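You operate a simulated robot arm through the tools that you are given. There is no shell and no other tool.

The job below is to be done with a simulated robot arm. You get a single attempt, and the scene is never put back.

TASK
Put things in order on the dining table. At the end: the pink ornament stands where the paper posy stood; the small grey cloth stands on top of the white jug; the paper posy is on the purple coaster; the blue vase stands where the bramble jar stood; the bramble jar is on the yellow coaster; whatever was shut is shut again. Leave all else as you found it, and nothing knocked over. Set down upright: bramble jar, paper posy.

Only the result counts: the job must be done as asked and must still hold three seconds after the hand-in. Knocking over, shifting, dropping, spilling or breaking anything else fails it. Flat cloth is picked up by pressing the open fingertips on it (5 to 10 N) and closing them slowly along it; thin cloth reads only 2 to 8 mm in the jaws.

THE ROBOT
A 7-joint arm with a two-finger parallel gripper, fixed in place. Base frame: the origin is at the foot of the arm, x ahead of it, y to its left, z up; the work surface is at about z = 36. Units: mm, rad, N and s.
With the tool pointing down near the work surface it reaches from about 220 to 600 mm from the base axis. Its first joint turns from -1.152 to 1.152 rad. Payload 2.6 kg.
Tool frame: the origin (TCP) lies between the finger pads and is the grasp point; the fingertips stand 30 mm ahead of it; z points along the fingers, y is the line along which they close. The gripper opens to 94 mm. The fingers are 28 mm wide and 10 mm thick; the gripper's body (50 by 96 mm) begins 55 mm behind the TCP.
Orientation is that of the tool frame in the base frame, as a unit quaternion [w, x, y, z]. With the fingers straight down and closing along the base's y, the tool's x points along the base's -x, its y along +y and its z along -z.

THE INTERFACE
- The arm moves only by the tool apply_moves. Its argument "steps" is a list of rows, each an object of numbers (a shift or turn left out is 0, a gripper value left out holds the last): "dx", "dy", "dz": the shift along the tool's x, y, z in mm; "rx", "ry", "rz": the turn, a rotation vector about the tool's x, y, z in rad. In form: [{"dx": .., "dy": .., "dz": .., "rx": .., "ry": .., "rz": ..}, ...]. A call has 1 to 20 rows; each row shifts and turns the commanded pose from where the row before left it, along the tool's axes as they then stand. "fingers" is the finger opening in mm, from 0 to 94, set as the call begins (left out, the last holds). Each row takes 0.2 s and may step no farther than 50 mm and 0.15 rad from the row before; otherwise, or with a gripper value out of range, the whole call is refused. Where a pose cannot be reached the arm comes as near as it can. A force on the tool above 40 N (or 10 N above the force at the start of the call, whichever is more), or a blocked arm, ends the call early, and 0.2 s more pass. Each finger travels about 72 mm/s and halts on what it meets, pressing with about 22 N; the grip force reading is that of the motor and also rises with nothing between the fingers. The clock runs only during rows and for 0.2 s after the last one: add rows that do not move to give the fingers time. The reply holds the time, the measured pose of the TCP, the force on the tool along the base axes, the opening and the grip force, in the units named above and with some noise, with the torque about the TCP (base axes, N m) and any sound that the robot's microphone picked up, and new pictures: "pictures" is both (left out), scene, wrist or none.
- Cameras (640 x 400 px; columns grow to the right, rows downward): "scene" is fixed at [42.1, 446.4, 552.6]; the picture's right is [-0.66, -0.75, 0.00], its down [-0.51, 0.45, -0.73] and it looks along [0.55, -0.48, -0.68] (base axes); focal length 254 px, centre (320, 200). "wrist" rides on the gripper at [76, 14, -102] in the tool frame; the picture's right is [-0.18, 0.98, 0.00], its down [-0.75, -0.14, -0.64] and it looks along [-0.63, -0.12, 0.77] (tool axes); focal length 243 px, centre (320, 200). There is no depth. A picture from a camera that has moved, and an enlarged one, comes with that camera's place and axes in the base frame and with its lens.
- zoom(camera, box): a new picture of the part [left, top, right, bottom] of that camera's present view, enlarged. No time passes.
- hand_in(): hands the job in; it is judged then, once.

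Places have to be worked out from the pictures, the camera data and where the tool is seen. Open the gripper and draw the arm clear of the work before you hand the job in, unless the task says otherwise.

The tools are called after ">>>" as a command line: name --argument value ..., lists and objects as JSON in quotes. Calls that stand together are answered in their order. apply_moves: Moves the arm, as the interface text tells. Its arguments: {"type":"object","properties":{"steps":{"type":"array"},"fingers":{"type":"number"},"pictures":{"type":"string","enum":["both","scene","wrist","none"]}},"required":["steps"]} The other tools are called the same way: zoom (camera, box) takes an enlarged picture of a part of a camera's view; hand_in () hands the job in.

At the start:

```text
clock: 0.0
position: [426.9, 29.1, 324.5]
orientation: [0.0, 0.0, 1.0, -0.001]
contact_force: [-0.4, 0.6, 0.4]
ft_torque: [0.02, -0.02, 0.03]
gripper_width: 94.1
grip_force: 0.1
```

scene: 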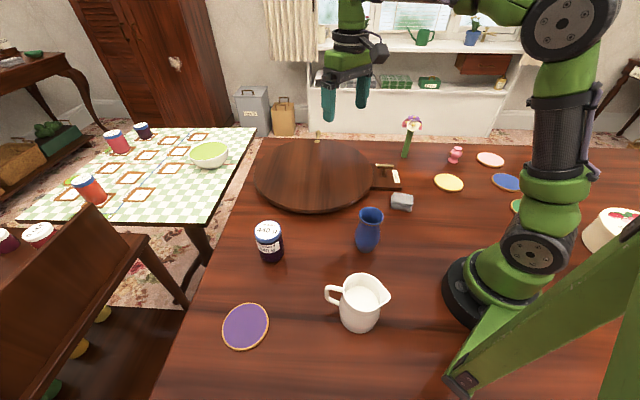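
wrist: 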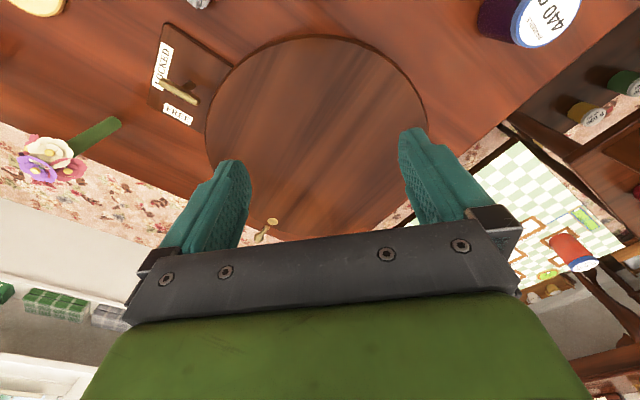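

I'll start by looking closely at the scene before moving anything.

>>> zoom --camera "scene" --box '[230, 120, 430, 245]'

>>> zoom --camera "scene" --box '[380, 100, 560, 225]'

>>> zoom --camera "scene" --box '[200, 190, 440, 360]'

>>> zoom --camera "wrist" --box '[0, 0, 320, 200]'

```text
3.20 times, centred on (330, 182) of scene
camera zoom: at [42.1, 446.4, 552.6], right [-0.66, -0.75, 0.0], down [-0.51, 0.45, -0.73], along [0.55, -0.48, -0.68], focal length 812 px, centre (288, 256)
```

zoom: 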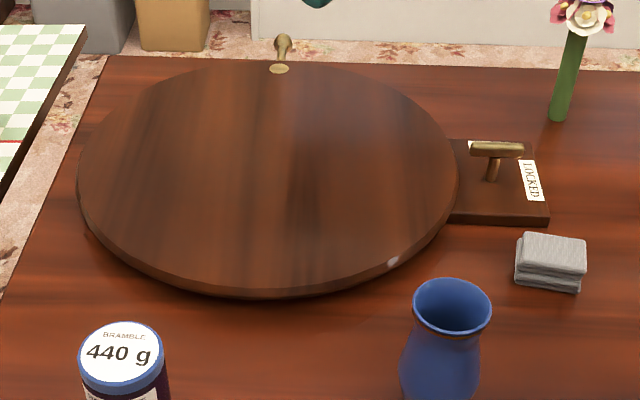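

```text
3.20 times, centred on (470, 162) of scene
camera zoom: at [42.1, 446.4, 552.6], right [-0.66, -0.75, 0.0], down [-0.51, 0.45, -0.73], along [0.55, -0.48, -0.68], focal length 812 px, centre (-160, 320)
```

zoom: 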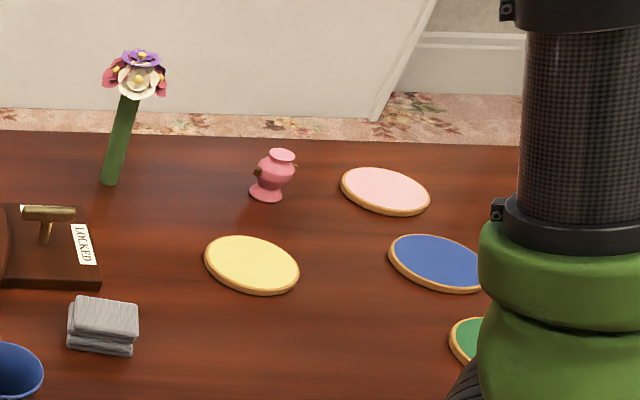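

```text
2.35 times, centred on (320, 275) of scene
camera zoom: at [42.1, 446.4, 552.6], right [-0.66, -0.75, 0.0], down [-0.51, 0.45, -0.73], along [0.55, -0.48, -0.68], focal length 597 px, centre (320, 24)
```

zoom: 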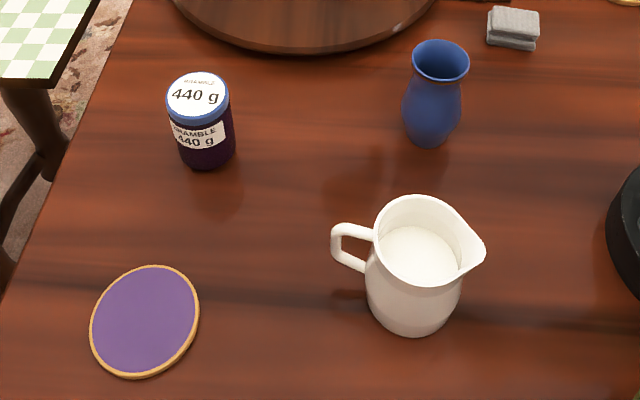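

```text
2.00 times, centred on (160, 100) of wrist
camera zoom: at [349.4, 42.5, 426.5], right [0.18, 0.98, 0.0], down [0.75, -0.14, 0.64], along [0.63, -0.12, -0.77], focal length 485 px, centre (640, 400)
```

zoom: 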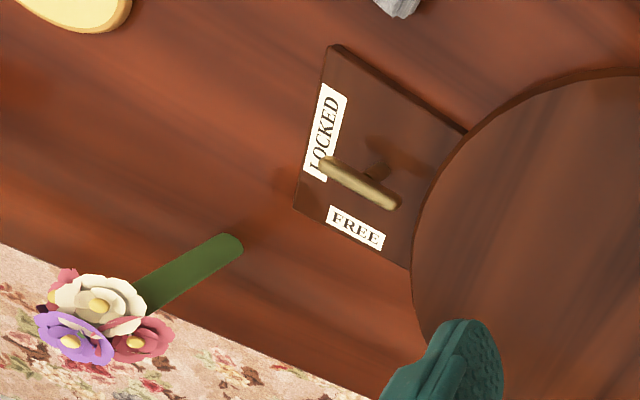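

The table shows every object in plain view: the posy near (431,-302), the ornament near (303,-418), the yellow coaster near (249,-283), the jar near (383,300), the vase near (252,106), the jug near (138,260), the purple coaster near (282,428) and the cloth near (291,-89). The round board with its lock doesn't seem to be needed. I'll move high toward the posy and ornament to get closer views.

>>> apply_moves --steps '[{"dx": 15, "dy": -40}, {"dx": 15, "dy": -40}, {"dx": 15, "dy": -40}, {"dx": 15, "dy": -40}, {"dx": 15, "dy": -40}, {"dx": 15, "dy": -40}, {"rz": 0.15}, {"rz": 0.15}, {"rz": 0.15}, {"rz": 0.15}, {}]' --fingers 94

```text
clock: 2.4
position: [336.0, -211.5, 323.8]
orientation: [0.001, 0.297, 0.955, 0.0]
contact_force: [0.0, -0.2, -0.4]
ft_torque: [-0.01, 0.01, -0.01]
gripper_width: 94.2
grip_force: 0.0
camera wrist: at [280.8, -157.1, 426.1], right [0.71, 0.71, 0.0], down [0.54, -0.54, 0.64], along [0.45, -0.45, -0.77], focal length 243 px, centre (320, 200)
```

scene: 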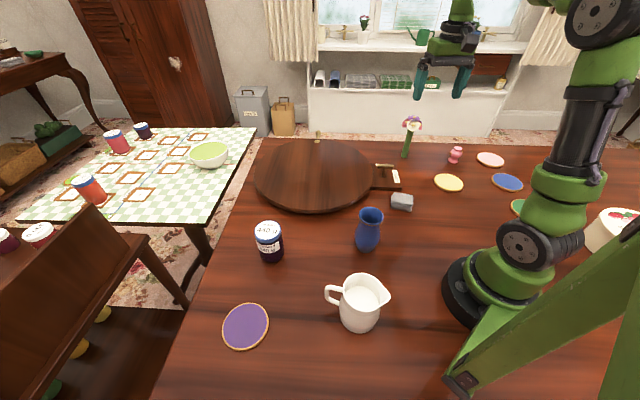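
wrist: 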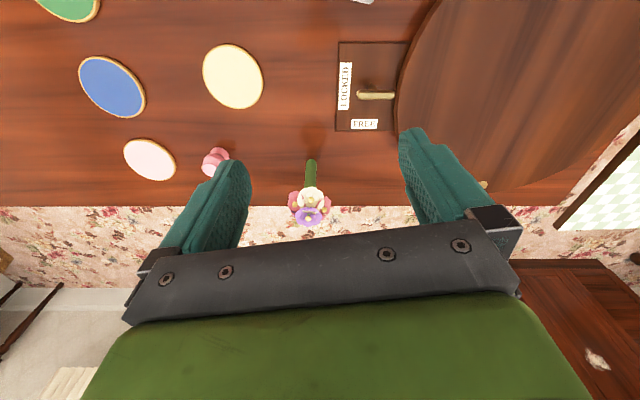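

The view now has the posy, ornament and coasters. I'll zoom in to fix their positions.

>>> zoom --camera "wrist" --box '[190, 120, 350, 240]'

>>> zoom --camera "wrist" --box '[180, 0, 420, 150]'

>>> zoom --camera "scene" --box '[390, 100, 480, 200]'

```text
3.33 times, centred on (270, 180) of wrist
camera zoom: at [280.8, -157.1, 426.1], right [0.71, 0.71, 0.0], down [0.54, -0.54, 0.64], along [0.45, -0.45, -0.77], focal length 809 px, centre (487, 267)
```

zoom: 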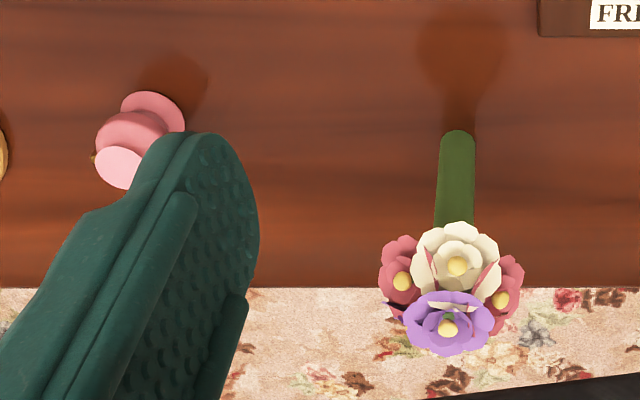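

```text
2.67 times, centred on (300, 75) of wrist
camera zoom: at [280.8, -157.1, 426.1], right [0.71, 0.71, 0.0], down [0.54, -0.54, 0.64], along [0.45, -0.45, -0.77], focal length 647 px, centre (373, 533)
```

zoom: 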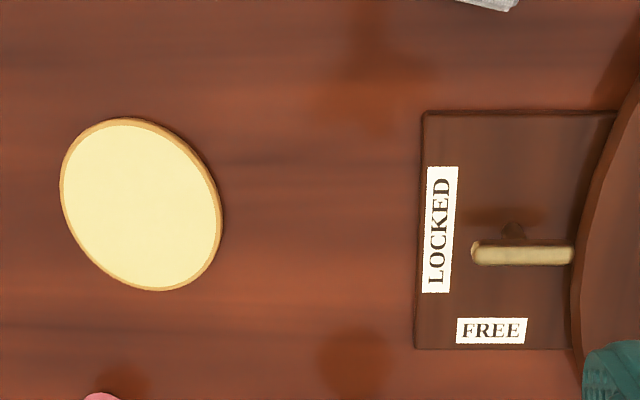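

```text
4.00 times, centred on (435, 150) of scene
camera zoom: at [42.1, 446.4, 552.6], right [-0.66, -0.75, 0.0], down [-0.51, 0.45, -0.73], along [0.55, -0.48, -0.68], focal length 1015 px, centre (-140, 400)
```

zoom: 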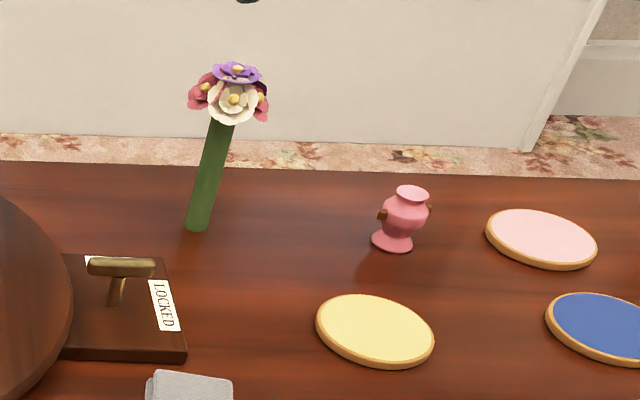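

The scene and wrist views disagree by about 30 mm on ground points. That could mean the table is not exactly at z = 36, so I'll lower closed fingers over the empty spot between the yellow coaster and the lock plate and feel for the surface.

>>> apply_moves --steps '[{"dx": -3.6, "dy": -16.6, "dz": 20}, {"dx": -3.6, "dy": -16.6, "dz": 20}, {"dz": 40}, {"dz": 40}, {"dz": 40}, {"dz": 20}, {}]' --fingers 0

```text
clock: 4.0
position: [321.8, -242.2, 144.5]
orientation: [0.0, 0.296, 0.955, 0.0]
contact_force: [0.1, 0.1, 0.1]
ft_torque: [-0.01, 0.01, -0.03]
gripper_width: 0.0
grip_force: 22.1
camera wrist: at [267.4, -187.5, 246.9], right [0.71, 0.71, 0.0], down [0.54, -0.54, 0.64], along [0.45, -0.45, -0.77], focal length 243 px, centre (320, 200)
```

scene: 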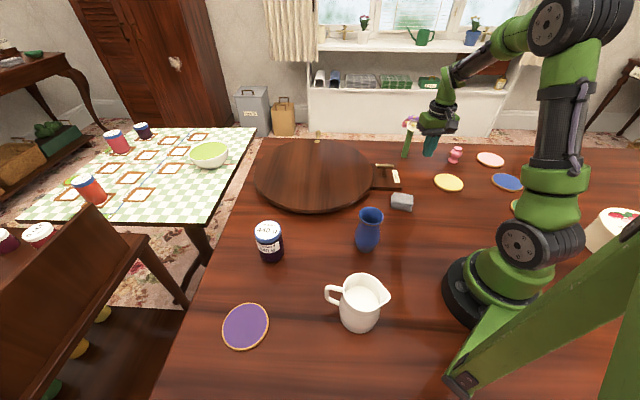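
wrist: 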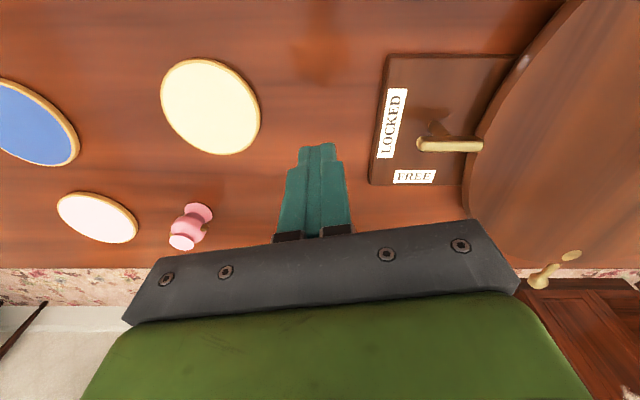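

The spot below the fingers is clear, so I'll descend slowly until I feel contact.

>>> apply_moves --steps '[{"dz": 20}, {"dz": 20}, {"dz": 15}, {"dz": 10}, {"dz": 5}, {"dz": 3}, {"dz": 3}, {"dz": 2}, {"dz": 1}]'

```text
clock: 6.0
position: [323.5, -243.3, 65.5]
orientation: [0.0, 0.296, 0.955, -0.001]
contact_force: [-0.7, -0.2, -0.4]
ft_torque: [0.0, -0.04, 0.0]
gripper_width: 0.0
grip_force: 22.1
camera wrist: at [267.7, -189.1, 167.5], right [0.71, 0.71, 0.0], down [0.54, -0.54, 0.64], along [0.45, -0.45, -0.77], focal length 243 px, centre (320, 200)
```

scene: 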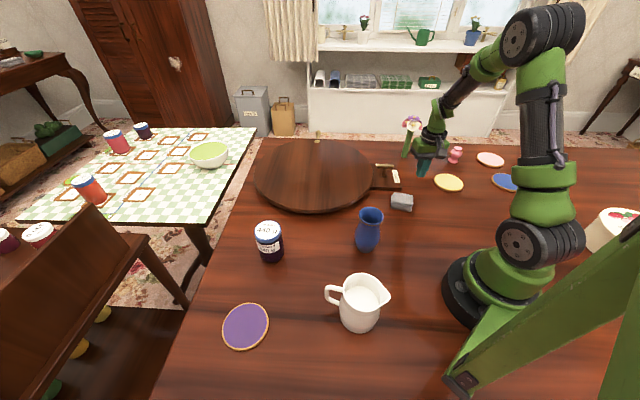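
wrist: 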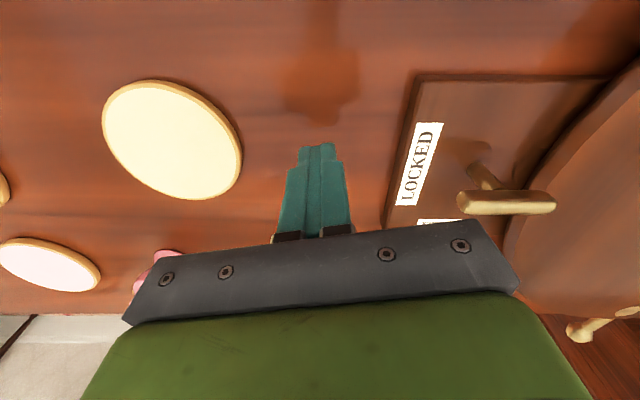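

>>> zoom --camera "wrist" --box '[230, 80, 410, 220]'

>>> zoom --camera "scene" --box '[380, 110, 480, 200]'

>>> apply_moves --steps '[{"dz": 2}, {"dz": 2}, {"dz": 2}, {"dz": 2}, {"dz": 2}, {"dz": 2}, {"dz": 2}, {"dz": 2}, {"dz": 2}, {"dz": 2}]' --pictures "both"

```text
2.86 times, centred on (320, 150) of wrist
camera zoom: at [267.7, -189.1, 167.5], right [0.71, 0.71, 0.0], down [0.54, -0.54, 0.64], along [0.45, -0.45, -0.77], focal length 693 px, centre (320, 343)
```

zoom: 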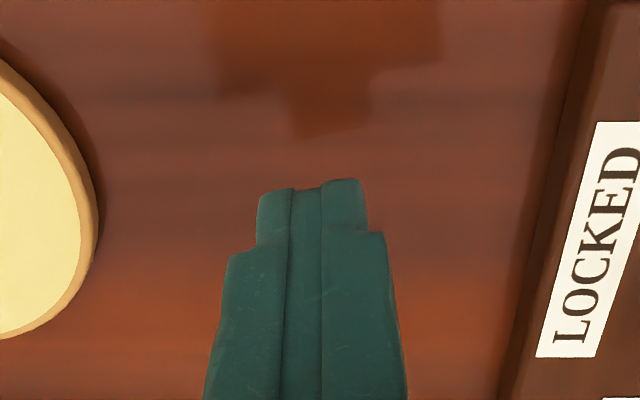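

```text
4.44 times, centred on (430, 155) of scene
camera zoom: at [42.1, 446.4, 552.6], right [-0.66, -0.75, 0.0], down [-0.51, 0.45, -0.73], along [0.55, -0.48, -0.68], focal length 1128 px, centre (-169, 400)
```

zoom: 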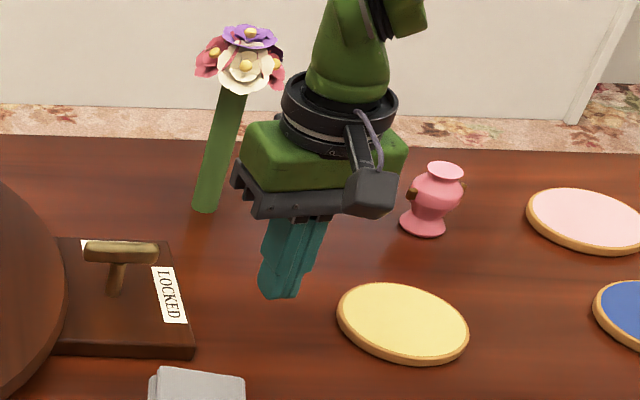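

```text
clock: 8.2
position: [322.4, -242.4, 44.7]
orientation: [-0.001, 0.295, 0.955, 0.0]
contact_force: [-0.1, 0.0, 0.6]
ft_torque: [-0.03, 0.02, -0.02]
gripper_width: 0.3
grip_force: 22.1
camera wrist: at [268.0, -188.4, 147.6], right [0.71, 0.71, 0.0], down [0.54, -0.54, 0.64], along [0.45, -0.45, -0.77], focal length 243 px, centre (320, 200)
```

scene: 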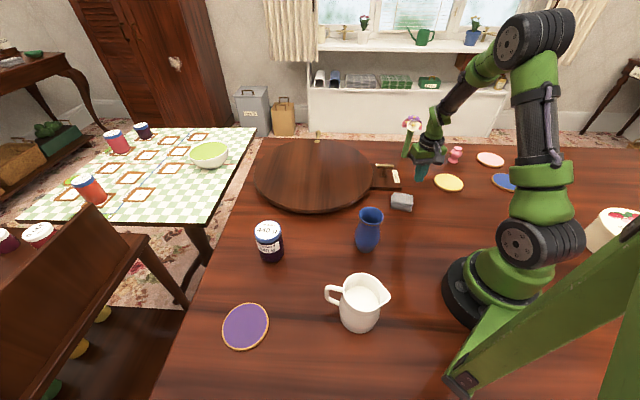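
wrist: 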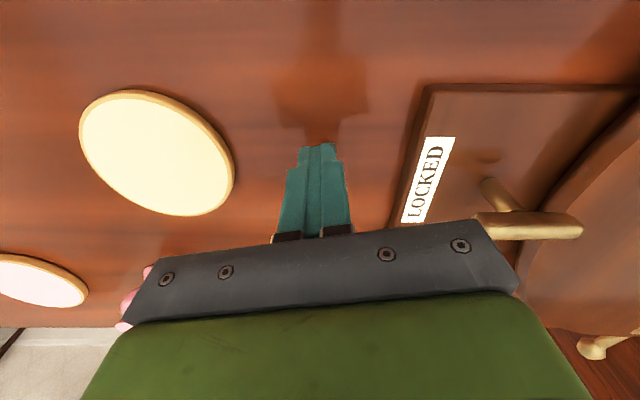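

There is still no contact with the tips at about z = 15, so the surface is lower than stated. I'll keep going in small steps.

>>> apply_moves --steps '[{"dz": 2}, {"dz": 2}, {"dz": 2}, {"dz": 2}, {"dz": 2}]' --pictures "wrist"

```text
clock: 9.4
position: [323.1, -243.2, 35.4]
orientation: [0.0, 0.296, 0.955, 0.0]
contact_force: [-0.6, -0.7, 0.5]
ft_torque: [0.02, -0.02, -0.02]
gripper_width: 0.0
grip_force: 21.5
camera wrist: at [268.1, -188.6, 137.1], right [0.71, 0.71, 0.0], down [0.54, -0.54, 0.64], along [0.45, -0.45, -0.77], focal length 243 px, centre (320, 200)
```

wrist: 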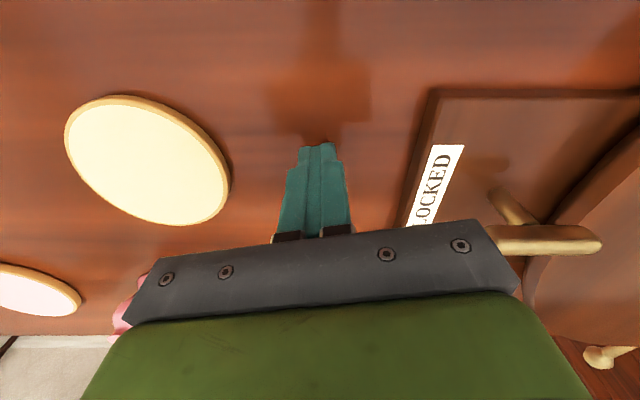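

>>> apply_moves --steps '[{"dz": 2}, {"dz": 2}, {"dz": 2}, {"dz": 2}, {"dz": 2}]' --pictures "wrist"

```text
clock: 10.4
position: [322.8, -242.6, 30.2]
orientation: [-0.001, 0.295, 0.955, 0.001]
contact_force: [-1.3, 0.5, 4.2]
ft_torque: [-0.02, 0.0, 0.03]
gripper_width: 0.0
grip_force: 22.3
stopped in row 4: the force on the tool passed its limit at 47 N (the readings are from after the stop); the commanded pose is now the measured one
camera wrist: at [268.5, -188.5, 132.5], right [0.71, 0.71, 0.0], down [0.54, -0.54, 0.64], along [0.45, -0.45, -0.77], focal length 243 px, centre (320, 200)
```

wrist: 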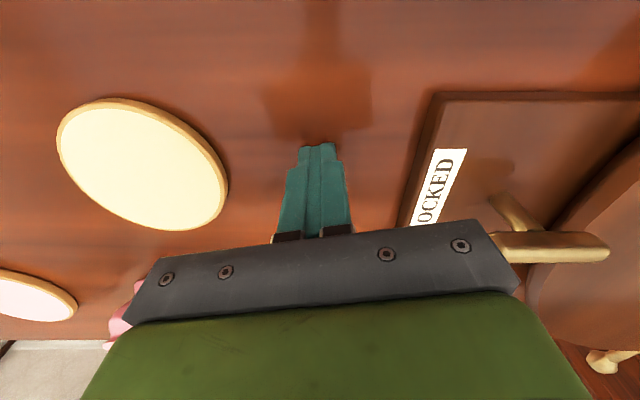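

Contact came at TCP z ≈ 30.4, so the table surface is really at z ≈ 0. With that, both cameras agree: posy ≈ (453,-353), ornament ≈ (319,-472), yellow coaster ≈ (255,-326), jar ≈ (407,290), vase ≈ (266,82), purple coaster ≈ (297,427), jug ≈ (145,248) and cloth ≈ (308,-128). I'll raise, open and tilt the tool outward so I can grip the posy's stem from the side, below the flowers.

>>> apply_moves --steps '[{"dz": -20}, {"dz": -45}, {"dz": -45}, {"dz": -45}, {"dz": -45}, {"rz": 0.07}, {"ry": -0.143}, {"ry": -0.143}, {"ry": -0.143}, {"ry": -0.143}, {"ry": -0.143}, {"ry": -0.143}, {"ry": -0.142}, {}]' --fingers 94

```text
clock: 13.4
position: [322.8, -243.3, 229.5]
orientation: [0.452, 0.289, 0.829, -0.157]
contact_force: [0.6, 0.6, -0.8]
ft_torque: [-0.01, -0.02, 0.01]
gripper_width: 93.9
grip_force: 0.0
camera wrist: at [231.9, -152.9, 220.7], right [0.69, 0.71, 0.16], down [-0.19, -0.03, 0.98], along [0.7, -0.71, 0.12], focal length 243 px, centre (320, 200)
```

scene: 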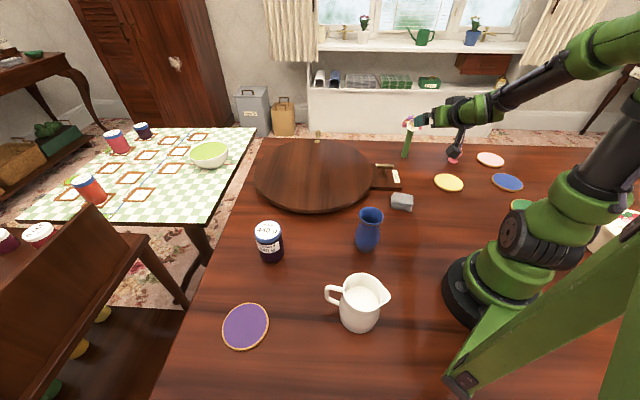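
wrist: 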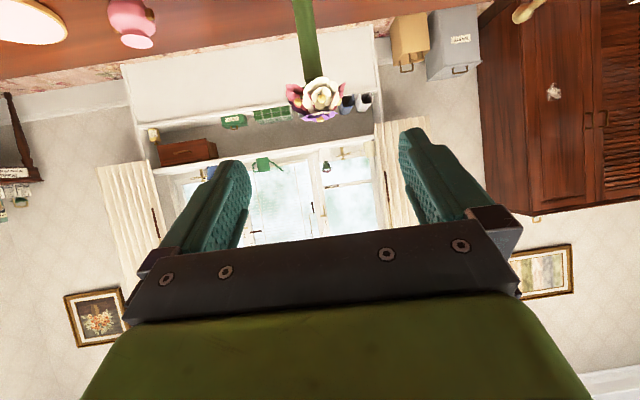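

The tilt came out well and the stem sits almost centred between the fingers. I'll drop to a spot about 110 mm short of the stem, in line with it.

>>> apply_moves --steps '[{"dx": 14.8, "dy": -1.9, "dz": 33.2}, {"dx": 14.8, "dy": -1.9, "dz": 33.2}, {"dx": 14.8, "dy": -1.9, "dz": 33.2}, {"dx": 14.8, "dy": -1.9, "dz": 33.2}, {}, {}]'

>>> zoom --camera "scene" --box '[370, 90, 490, 200]'

```text
clock: 14.8
position: [380.8, -300.5, 109.4]
orientation: [0.452, 0.29, 0.829, -0.157]
contact_force: [0.9, -0.3, 1.3]
ft_torque: [-0.04, -0.01, -0.02]
gripper_width: 93.8
grip_force: 0.0
camera wrist: at [289.3, -210.9, 100.0], right [0.69, 0.71, 0.16], down [-0.19, -0.03, 0.98], along [0.7, -0.71, 0.12], focal length 243 px, centre (320, 200)
```

scene: 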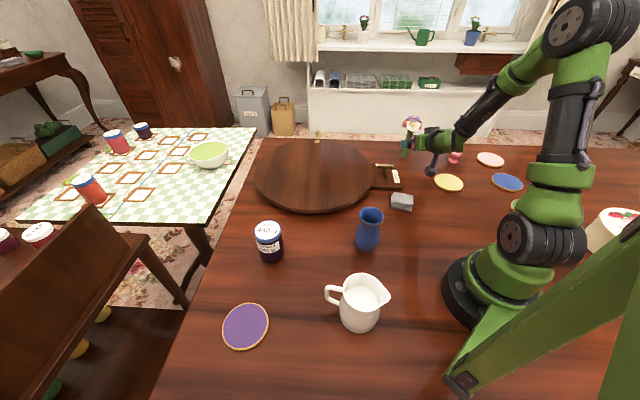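
wrist: 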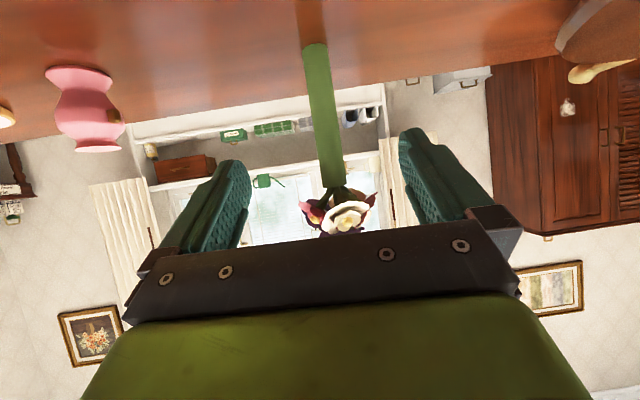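

```text
3.64 times, centred on (430, 145) of scene
camera zoom: at [42.1, 446.4, 552.6], right [-0.66, -0.75, 0.0], down [-0.51, 0.45, -0.73], along [0.55, -0.48, -0.68], focal length 922 px, centre (-80, 400)
```

zoom: 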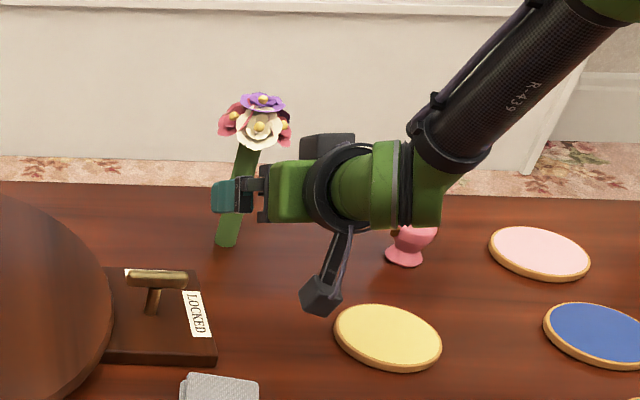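

The stem is lined up at about (453,-355). I'll advance along the tool axis to just short of the full depth, then check the clearance to the flowers.

>>> apply_moves --steps '[{"dy": 0.5, "dz": 24}, {"dy": 0.5, "dz": 24}, {"dy": 0.5, "dz": 24}, {"dy": 0.5, "dz": 20}, {"dz": 10}, {}]'

>>> zoom --camera "scene" --box '[370, 90, 490, 200]'

```text
clock: 16.2
position: [450.0, -350.6, 52.9]
orientation: [0.452, 0.289, 0.829, -0.156]
contact_force: [-1.2, 0.0, 0.4]
ft_torque: [-0.02, -0.01, 0.01]
gripper_width: 94.0
grip_force: 0.0
camera wrist: at [359.2, -260.8, 44.4], right [0.69, 0.71, 0.16], down [-0.19, -0.03, 0.98], along [0.7, -0.71, 0.11], focal length 243 px, centre (320, 200)
```

scene: 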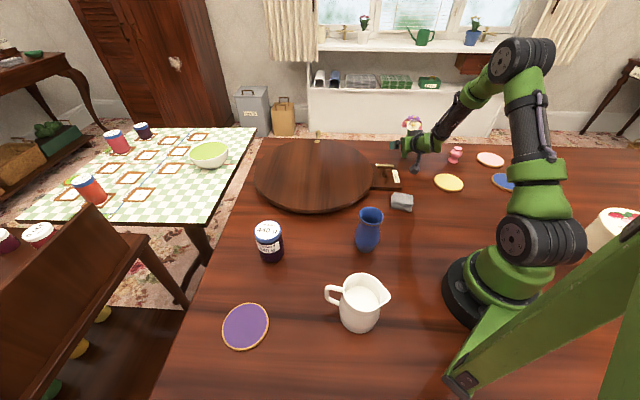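
wrist: 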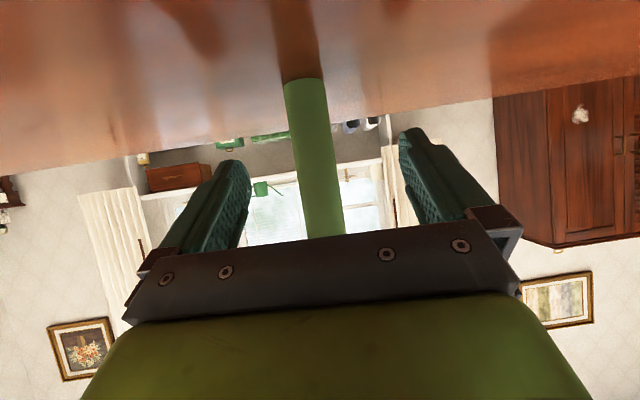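

```text
3.64 times, centred on (430, 145) of scene
camera zoom: at [42.1, 446.4, 552.6], right [-0.66, -0.75, 0.0], down [-0.51, 0.45, -0.73], along [0.55, -0.48, -0.68], focal length 922 px, centre (-80, 400)
```

zoom: 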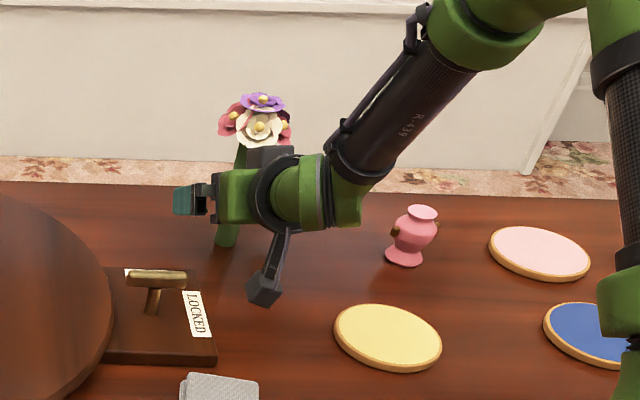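

The stem is about 6 mm beyond the TCP and centred. I'll go forward and down a few mm, then close on it.

>>> apply_moves --steps '[{"dx": 1.7, "dz": 4.7}, {}]' --pictures "none"

>>> apply_moves --steps '[{}, {}, {}, {}, {}]' --fingers 6

```text
clock: 16.8
position: [452.1, -351.0, 48.1]
orientation: [0.452, 0.29, 0.829, -0.157]
contact_force: [0.4, -0.6, -0.8]
ft_torque: [0.0, -0.02, 0.0]
gripper_width: 94.0
grip_force: 0.1
```

```text
clock: 18.0
position: [451.6, -352.9, 49.0]
orientation: [0.453, 0.29, 0.829, -0.157]
contact_force: [0.0, 0.9, 0.6]
ft_torque: [-0.05, -0.01, 0.01]
gripper_width: 25.1
grip_force: 22.0
camera wrist: at [360.8, -262.4, 40.0], right [0.69, 0.71, 0.16], down [-0.19, -0.03, 0.98], along [0.7, -0.71, 0.11], focal length 243 px, centre (320, 200)
```

scene: 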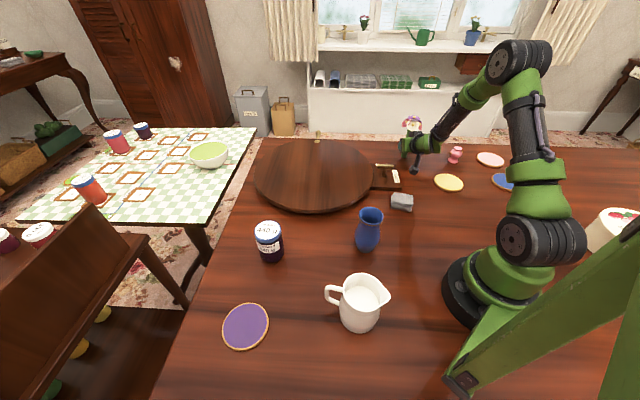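
wrist: 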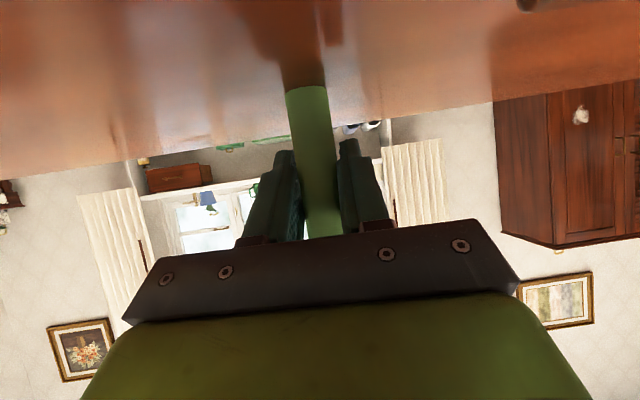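

The stem is held at 25 mm wide, and I'll record the posy's place as about (455,-354). Next I'll lift it straight up.

>>> apply_moves --steps '[{"dx": -8.4, "dz": -5.4}, {"dx": -28.6, "dz": -18.4}, {"dx": -28.6, "dz": -18.4}, {"dx": -28.6, "dz": -18.4}, {"dx": -28.6, "dz": -18.4}, {"dx": -25, "dz": -16.1}, {}]'

```text
clock: 19.6
position: [453.1, -352.1, 225.7]
orientation: [0.452, 0.289, 0.829, -0.157]
contact_force: [0.8, -0.1, 0.0]
ft_torque: [0.0, 0.01, 0.02]
gripper_width: 25.2
grip_force: 21.8
camera wrist: at [361.7, -262.0, 216.5], right [0.69, 0.71, 0.16], down [-0.19, -0.03, 0.98], along [0.7, -0.71, 0.11], focal length 243 px, centre (320, 200)
```

scene: 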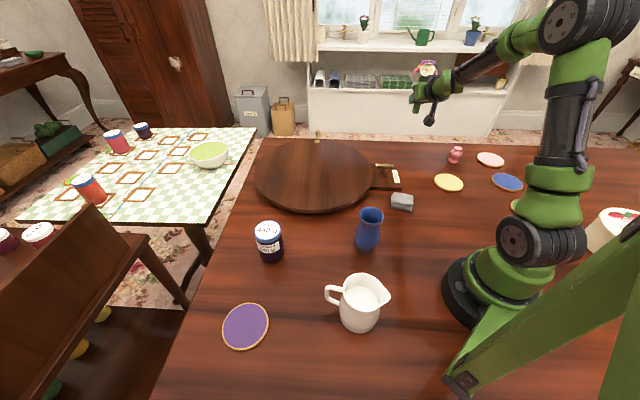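
wrist: 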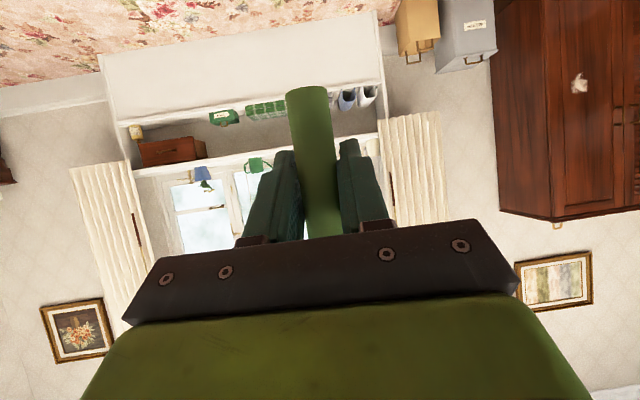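

The lift is clean. I'll draw in to radius 518 mm and begin swinging around toward the purple coaster.

>>> apply_moves --steps '[{"dx": 15.1, "dz": -23.5}, {"dx": 15.1, "dz": -23.5}, {"dx": 0.93, "dy": 42.1, "dz": -1.44, "rx": -0.06833, "rz": -0.04405}, {"dx": 0.93, "dy": 42.1, "dz": -1.44, "rx": -0.06833, "rz": -0.04405}, {"dx": 0.93, "dy": 42.1, "dz": -1.44, "rx": -0.06833, "rz": -0.04405}, {"dx": 0.93, "dy": 42.1, "dz": -1.44, "rx": -0.06833, "rz": -0.04405}, {"dx": 0.93, "dy": 42.1, "dz": -1.44, "rx": -0.06833, "rz": -0.04405}, {"dx": 0.93, "dy": 42.1, "dz": -1.44, "rx": -0.06833, "rz": -0.04405}, {"dx": 0.93, "dy": 42.1, "dz": -1.44, "rx": -0.06833, "rz": -0.04405}, {"dx": 0.93, "dy": 42.1, "dz": -1.44, "rx": -0.06833, "rz": -0.04405}, {"dx": 0.93, "dy": 42.1, "dz": -1.44, "rx": -0.06833, "rz": -0.04405}, {"dx": 0.93, "dy": 42.1, "dz": -1.44, "rx": -0.06833, "rz": -0.04405}, {}]'

```text
clock: 22.4
position: [514.4, 80.4, 226.4]
orientation: [0.478, -0.062, 0.876, 0.035]
contact_force: [-0.6, 0.4, -0.4]
ft_torque: [-0.01, 0.01, -0.01]
gripper_width: 24.9
grip_force: 22.1
camera wrist: at [386.3, 75.1, 216.6], right [-0.04, 0.99, 0.16], down [-0.11, -0.16, 0.98], along [0.99, 0.02, 0.12], focal length 243 px, centre (320, 200)
```

scene: 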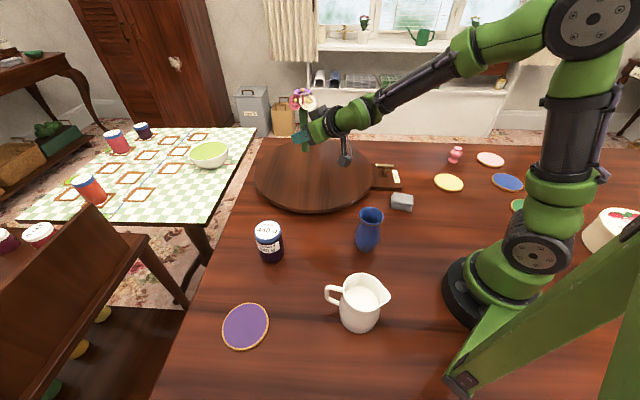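
wrist: 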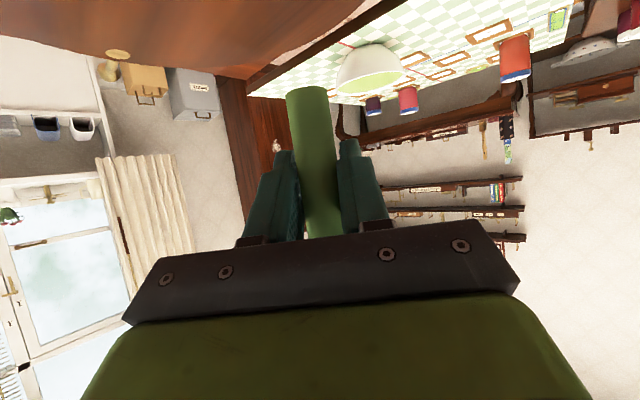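

The swing is tracking correctly, with radius 520 and no slip in the grip. I'll continue toward the purple coaster.

>>> apply_moves --steps '[{"dx": 0.93, "dy": 42.0, "dz": -1.44, "rx": -0.0679, "rz": -0.0438}, {"dx": 0.93, "dy": 42.0, "dz": -1.44, "rx": -0.0679, "rz": -0.0438}, {"dx": 0.93, "dy": 42.0, "dz": -1.44, "rx": -0.0679, "rz": -0.0438}, {"dx": 0.93, "dy": 42.0, "dz": -1.44, "rx": -0.0679, "rz": -0.0438}, {"dx": 0.93, "dy": 42.0, "dz": -1.44, "rx": -0.0679, "rz": -0.0438}, {"dx": 0.93, "dy": 42.0, "dz": -1.44, "rx": -0.0679, "rz": -0.0438}, {"dx": 0.93, "dy": 42.0, "dz": -1.44, "rx": -0.0679, "rz": -0.0438}, {"dx": 0.93, "dy": 42.0, "dz": -1.44, "rx": -0.0679, "rz": -0.0438}, {"dx": 0.93, "dy": 42.0, "dz": -1.44, "rx": -0.0679, "rz": -0.0438}, {"dx": 0.93, "dy": 42.0, "dz": -1.44, "rx": -0.0679, "rz": -0.0438}, {}, {}]'

>>> zoom --camera "scene" --box '[160, 200, 400, 360]'

```text
clock: 25.0
position: [303.1, 429.0, 225.6]
orientation: [0.426, -0.402, 0.78, 0.22]
contact_force: [0.0, 0.3, -0.2]
ft_torque: [0.01, -0.06, -0.03]
gripper_width: 25.0
grip_force: 21.7
camera wrist: at [216.4, 332.7, 217.1], right [-0.74, 0.65, 0.15], down [0.04, -0.19, 0.98], along [0.67, 0.73, 0.12], focal length 243 px, centre (320, 200)
```

scene: 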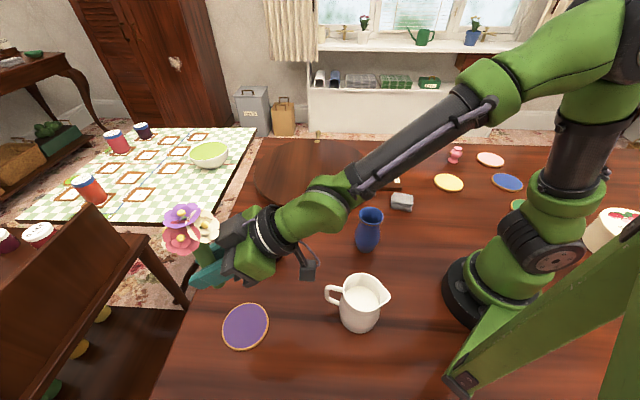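
wrist: 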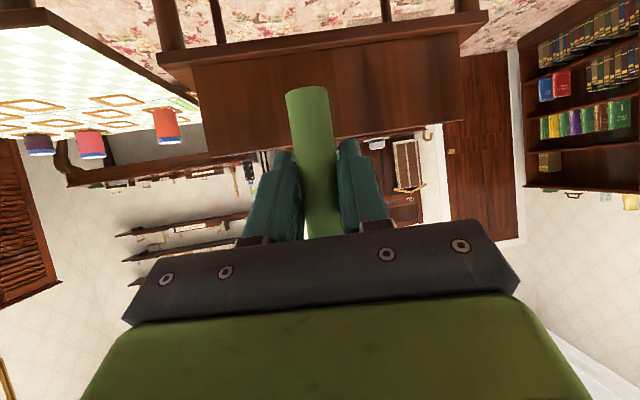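

```text
2.50 times, centred on (280, 280) of scene
camera zoom: at [42.1, 446.4, 552.6], right [-0.66, -0.75, 0.0], down [-0.51, 0.45, -0.73], along [0.55, -0.48, -0.68], focal length 634 px, centre (420, 0)
```

zoom: 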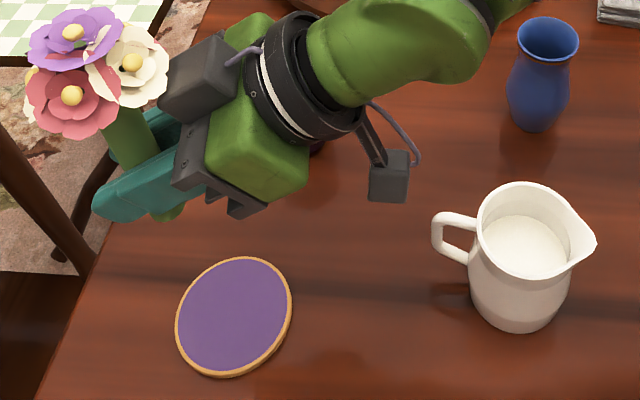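

The posy is over the coaster, but with this heading the wrist would come down over the jug and its handle. While still high, I'll turn the tool about the vertical by about 0.5 rad so the wrist comes in from clear space between the jug and the jar.

>>> apply_moves --steps '[{"rx": -0.1047, "rz": -0.0672}, {"rx": -0.1047, "rz": -0.0672}, {"rx": -0.1047, "rz": -0.0672}, {"rx": -0.1047, "rz": -0.0672}, {}, {}]'

>>> zoom --camera "scene" --box '[160, 200, 400, 360]'

```text
clock: 26.4
position: [302.9, 427.8, 227.1]
orientation: [0.359, -0.582, 0.657, 0.317]
contact_force: [0.5, 0.2, 0.5]
ft_torque: [-0.01, 0.01, 0.02]
gripper_width: 24.8
grip_force: 22.1
camera wrist: at [273.2, 302.8, 216.7], right [-0.96, 0.22, 0.15], down [0.12, -0.15, 0.98], along [0.24, 0.96, 0.12], focal length 243 px, centre (320, 200)
```

scene: 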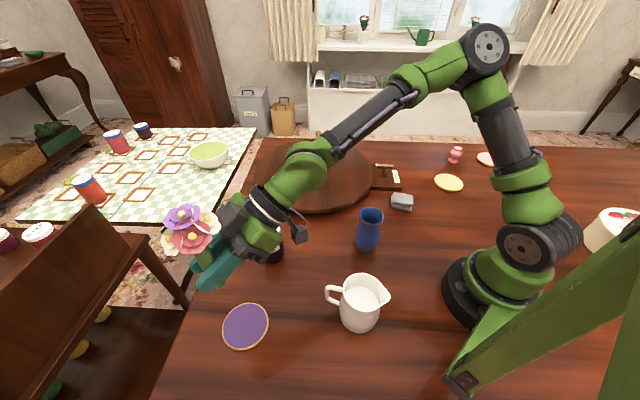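
wrist: 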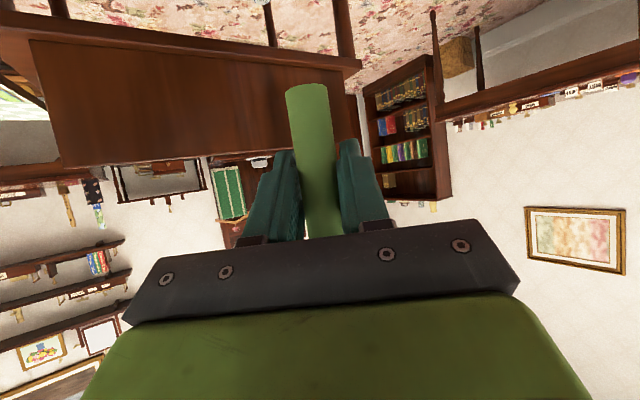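

```text
2.50 times, centred on (280, 280) of scene
camera zoom: at [42.1, 446.4, 552.6], right [-0.66, -0.75, 0.0], down [-0.51, 0.45, -0.73], along [0.55, -0.48, -0.68], focal length 634 px, centre (420, 0)
```

zoom: 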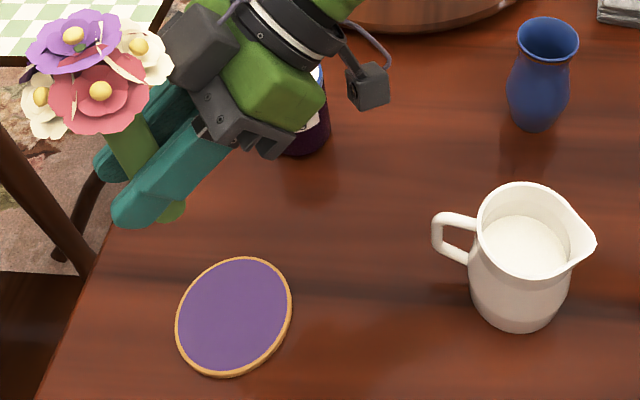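

Nothing is below the wrist now. I'll shift by (-5,-5) onto the coaster centre and go down to about 10 mm above touchdown.

>>> apply_moves --steps '[{"dx": 2.97, "dy": 4.66, "dz": -4.63}, {"dx": 30.3, "dz": 19.5}, {"dx": 30.3, "dz": 19.5}, {"dx": 30.3, "dz": 19.5}, {"dx": 30.3, "dz": 19.5}, {"dx": 8.4, "dz": 5.4}, {"dx": 8.4, "dz": 5.4}, {}, {}]'

>>> zoom --camera "scene" --box '[160, 220, 400, 380]'

```text
clock: 28.4
position: [297.3, 423.6, 61.6]
orientation: [0.359, -0.582, 0.657, 0.318]
contact_force: [0.2, -0.3, 0.2]
ft_torque: [0.0, -0.01, 0.0]
gripper_width: 25.1
grip_force: 22.3
camera wrist: at [267.7, 299.1, 52.3], right [-0.96, 0.22, 0.15], down [0.12, -0.15, 0.98], along [0.24, 0.96, 0.12], focal length 243 px, centre (320, 200)
```

scene: 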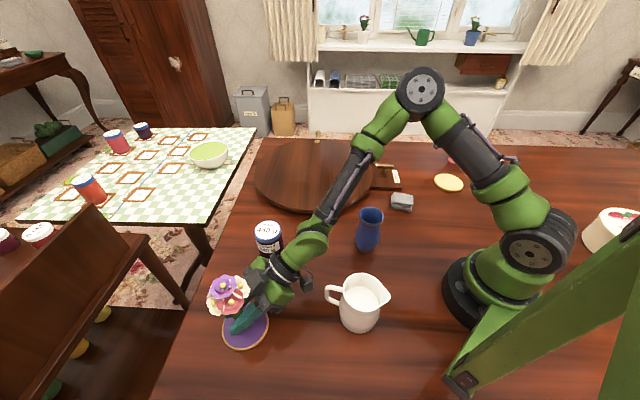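
wrist: 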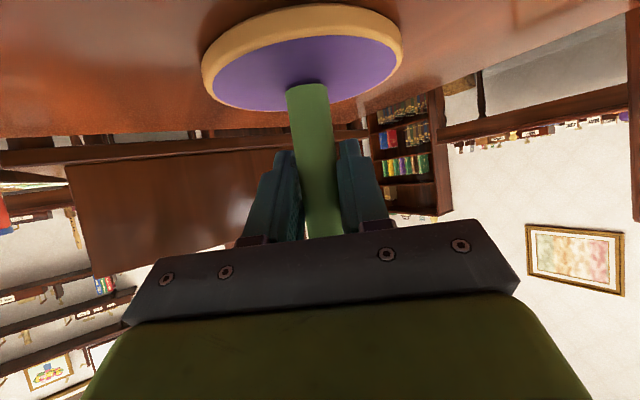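

```text
2.50 times, centred on (280, 300) of scene
camera zoom: at [42.1, 446.4, 552.6], right [-0.66, -0.75, 0.0], down [-0.51, 0.45, -0.73], along [0.55, -0.48, -0.68], focal length 634 px, centre (420, -50)
```

zoom: 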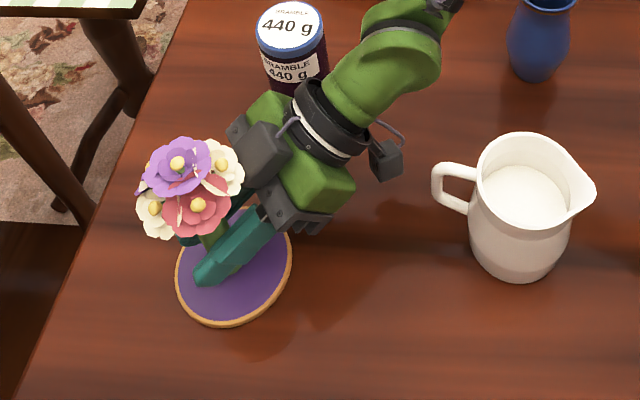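

The posy is centred over the coaster with its base about 6–7 mm above it. I'll lower in small steps and watch the force.

>>> apply_moves --steps '[{"dx": 1.7, "dz": 1.08}, {"dx": 1.7, "dz": 1.08}, {}]' --pictures "none"

>>> apply_moves --steps '[{"dx": 0.84, "dz": 0.54}, {}]' --pictures "none"

>>> apply_moves --steps '[{"dx": 0.84, "dz": 0.54}, {}]' --pictures "wrist"

```text
clock: 29.2
position: [297.8, 424.0, 58.4]
orientation: [0.36, -0.582, 0.656, 0.318]
contact_force: [-1.9, 0.1, 8.1]
ft_torque: [0.06, 0.08, -0.01]
gripper_width: 24.9
grip_force: 21.5
```

```text
clock: 29.8
position: [298.3, 424.9, 58.1]
orientation: [0.362, -0.582, 0.655, 0.318]
contact_force: [-0.9, -0.4, 18.4]
ft_torque: [0.02, 0.0, 0.0]
gripper_width: 25.0
grip_force: 22.1
```

```text
clock: 30.4
position: [298.6, 423.8, 56.8]
orientation: [0.362, -0.581, 0.656, 0.318]
contact_force: [0.2, 1.2, 22.6]
ft_torque: [0.1, -0.01, 0.0]
gripper_width: 24.9
grip_force: 22.2
camera wrist: at [268.7, 299.2, 47.5], right [-0.96, 0.22, 0.15], down [0.12, -0.15, 0.98], along [0.24, 0.96, 0.12], focal length 243 px, centre (320, 200)
```

wrist: 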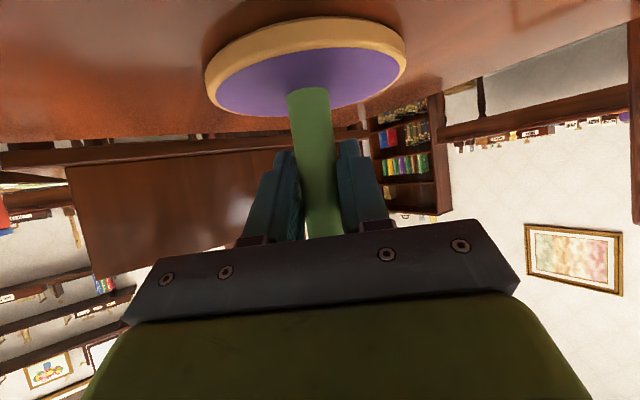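

Contact began at z ≈ 58.6, and the stem stands about 8 mm beyond the coaster centre. I'll lift 5 mm, bring it back 8 mm and set it down again lightly.

>>> apply_moves --steps '[{"dx": -4.2, "dz": -2.7}, {"dx": 4.3, "dz": -6.7}, {}, {"dx": 0.84, "dz": 0.54}, {"dx": 0.84, "dz": 0.54}, {}]' --pictures "wrist"

```text
clock: 31.8
position: [296.7, 413.8, 59.4]
orientation: [0.359, -0.582, 0.657, 0.318]
contact_force: [0.5, 0.5, -0.4]
ft_torque: [-0.02, -0.02, -0.01]
gripper_width: 25.3
grip_force: 21.9
camera wrist: at [267.1, 289.4, 50.1], right [-0.96, 0.22, 0.15], down [0.12, -0.15, 0.98], along [0.24, 0.96, 0.12], focal length 243 px, centre (320, 200)
```

wrist: 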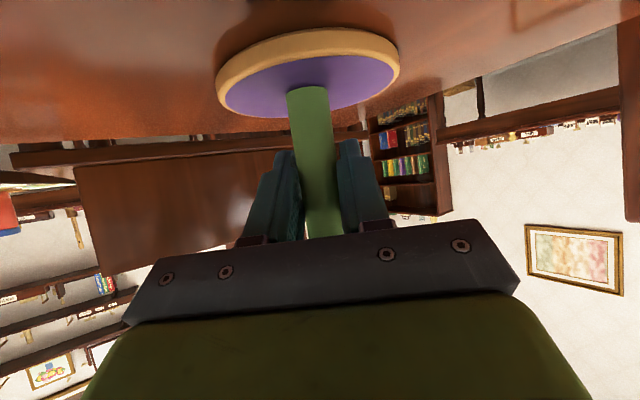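

>>> apply_moves --steps '[{"dx": 0.84, "dz": 0.54}, {}]' --pictures "none"

```text
clock: 32.4
position: [298.5, 415.3, 57.2]
orientation: [0.359, -0.581, 0.657, 0.318]
contact_force: [0.6, 0.6, -0.4]
ft_torque: [0.0, 0.0, -0.01]
gripper_width: 25.0
grip_force: 22.5
```

>>> apply_moves --steps '[{"dx": 0.67, "dz": 0.43}, {}]' --pictures "none"

```text
clock: 33.0
position: [296.3, 413.7, 57.0]
orientation: [0.36, -0.582, 0.656, 0.318]
contact_force: [-0.5, 0.1, 1.6]
ft_torque: [-0.03, 0.0, 0.02]
gripper_width: 25.2
grip_force: 22.0
```

Contact is just beginning, so one more small step and then a slow release.

>>> apply_moves --steps '[{"dx": 0.5, "dz": 0.32}, {}]' --pictures "none"

>>> apply_moves --steps '[{}, {}]' --fingers 30 --pictures "wrist"

```text
clock: 33.6
position: [297.7, 415.1, 57.0]
orientation: [0.361, -0.581, 0.657, 0.318]
contact_force: [0.3, -1.6, 8.7]
ft_torque: [0.02, -0.04, -0.02]
gripper_width: 25.1
grip_force: 22.4
```

```text
clock: 34.2
position: [297.6, 415.1, 56.2]
orientation: [0.359, -0.581, 0.657, 0.318]
contact_force: [0.7, 0.4, 0.4]
ft_torque: [0.0, 0.01, 0.02]
gripper_width: 30.0
grip_force: 0.1
camera wrist: at [266.8, 289.7, 47.4], right [-0.96, 0.22, 0.16], down [0.12, -0.15, 0.98], along [0.24, 0.96, 0.12], focal length 243 px, centre (320, 200)
```

wrist: 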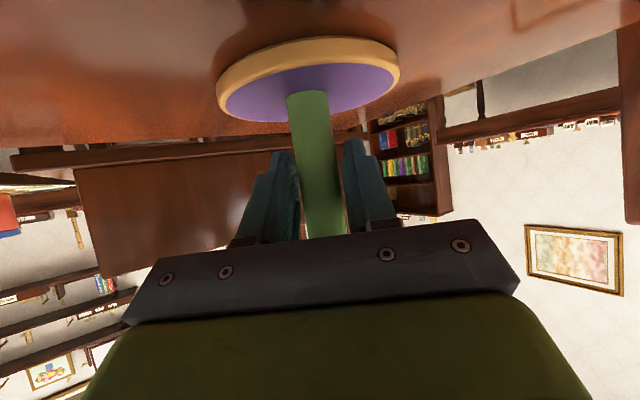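

The posy stands by itself on the coaster. I'll open fully and retreat along the tool axis.

>>> apply_moves --steps '[{}, {}, {}, {"dz": -20}, {"dz": -40}, {"dz": -40}, {"dz": -30}, {}]' --fingers 94

>>> zoom --camera "scene" --box '[160, 190, 400, 380]'

```text
clock: 36.0
position: [281.8, 306.0, 127.6]
orientation: [0.36, -0.581, 0.657, 0.317]
contact_force: [-0.3, 0.0, -0.9]
ft_torque: [0.01, -0.03, -0.02]
gripper_width: 94.2
grip_force: 0.1
camera wrist: at [252.5, 181.9, 118.1], right [-0.96, 0.22, 0.15], down [0.12, -0.15, 0.98], along [0.24, 0.96, 0.12], focal length 243 px, centre (320, 200)
```

scene: 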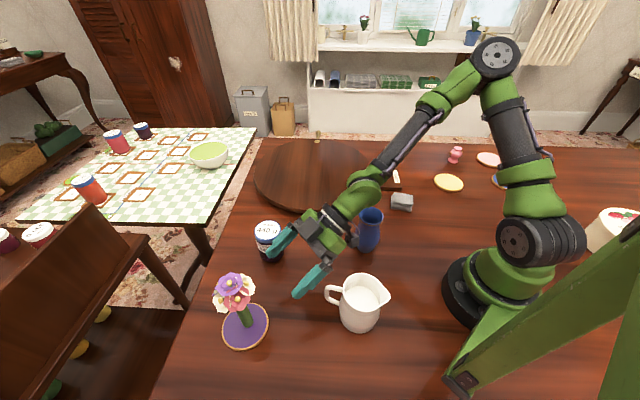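
wrist: 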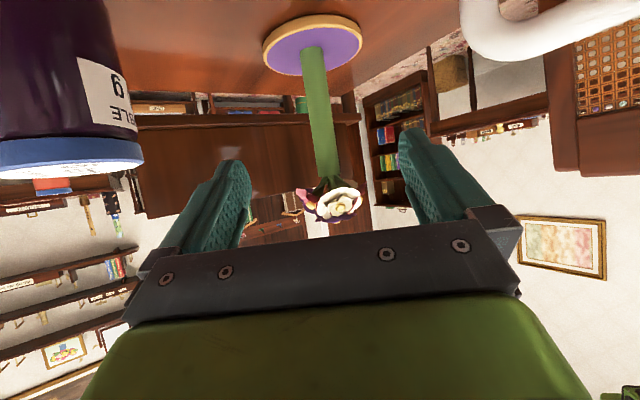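

```text
2.11 times, centred on (280, 285) of scene
camera zoom: at [42.1, 446.4, 552.6], right [-0.66, -0.75, 0.0], down [-0.51, 0.45, -0.73], along [0.55, -0.48, -0.68], focal length 534 px, centre (404, 21)
```

zoom: 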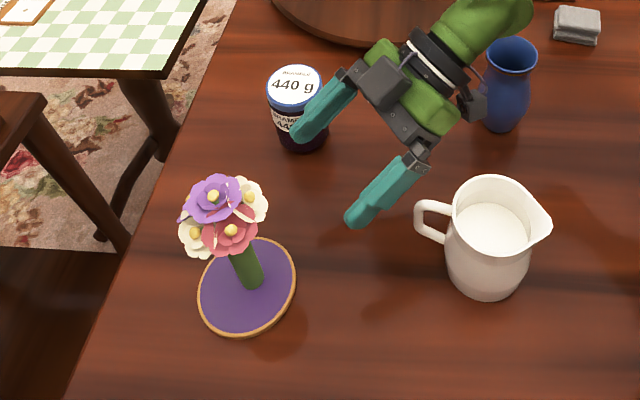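

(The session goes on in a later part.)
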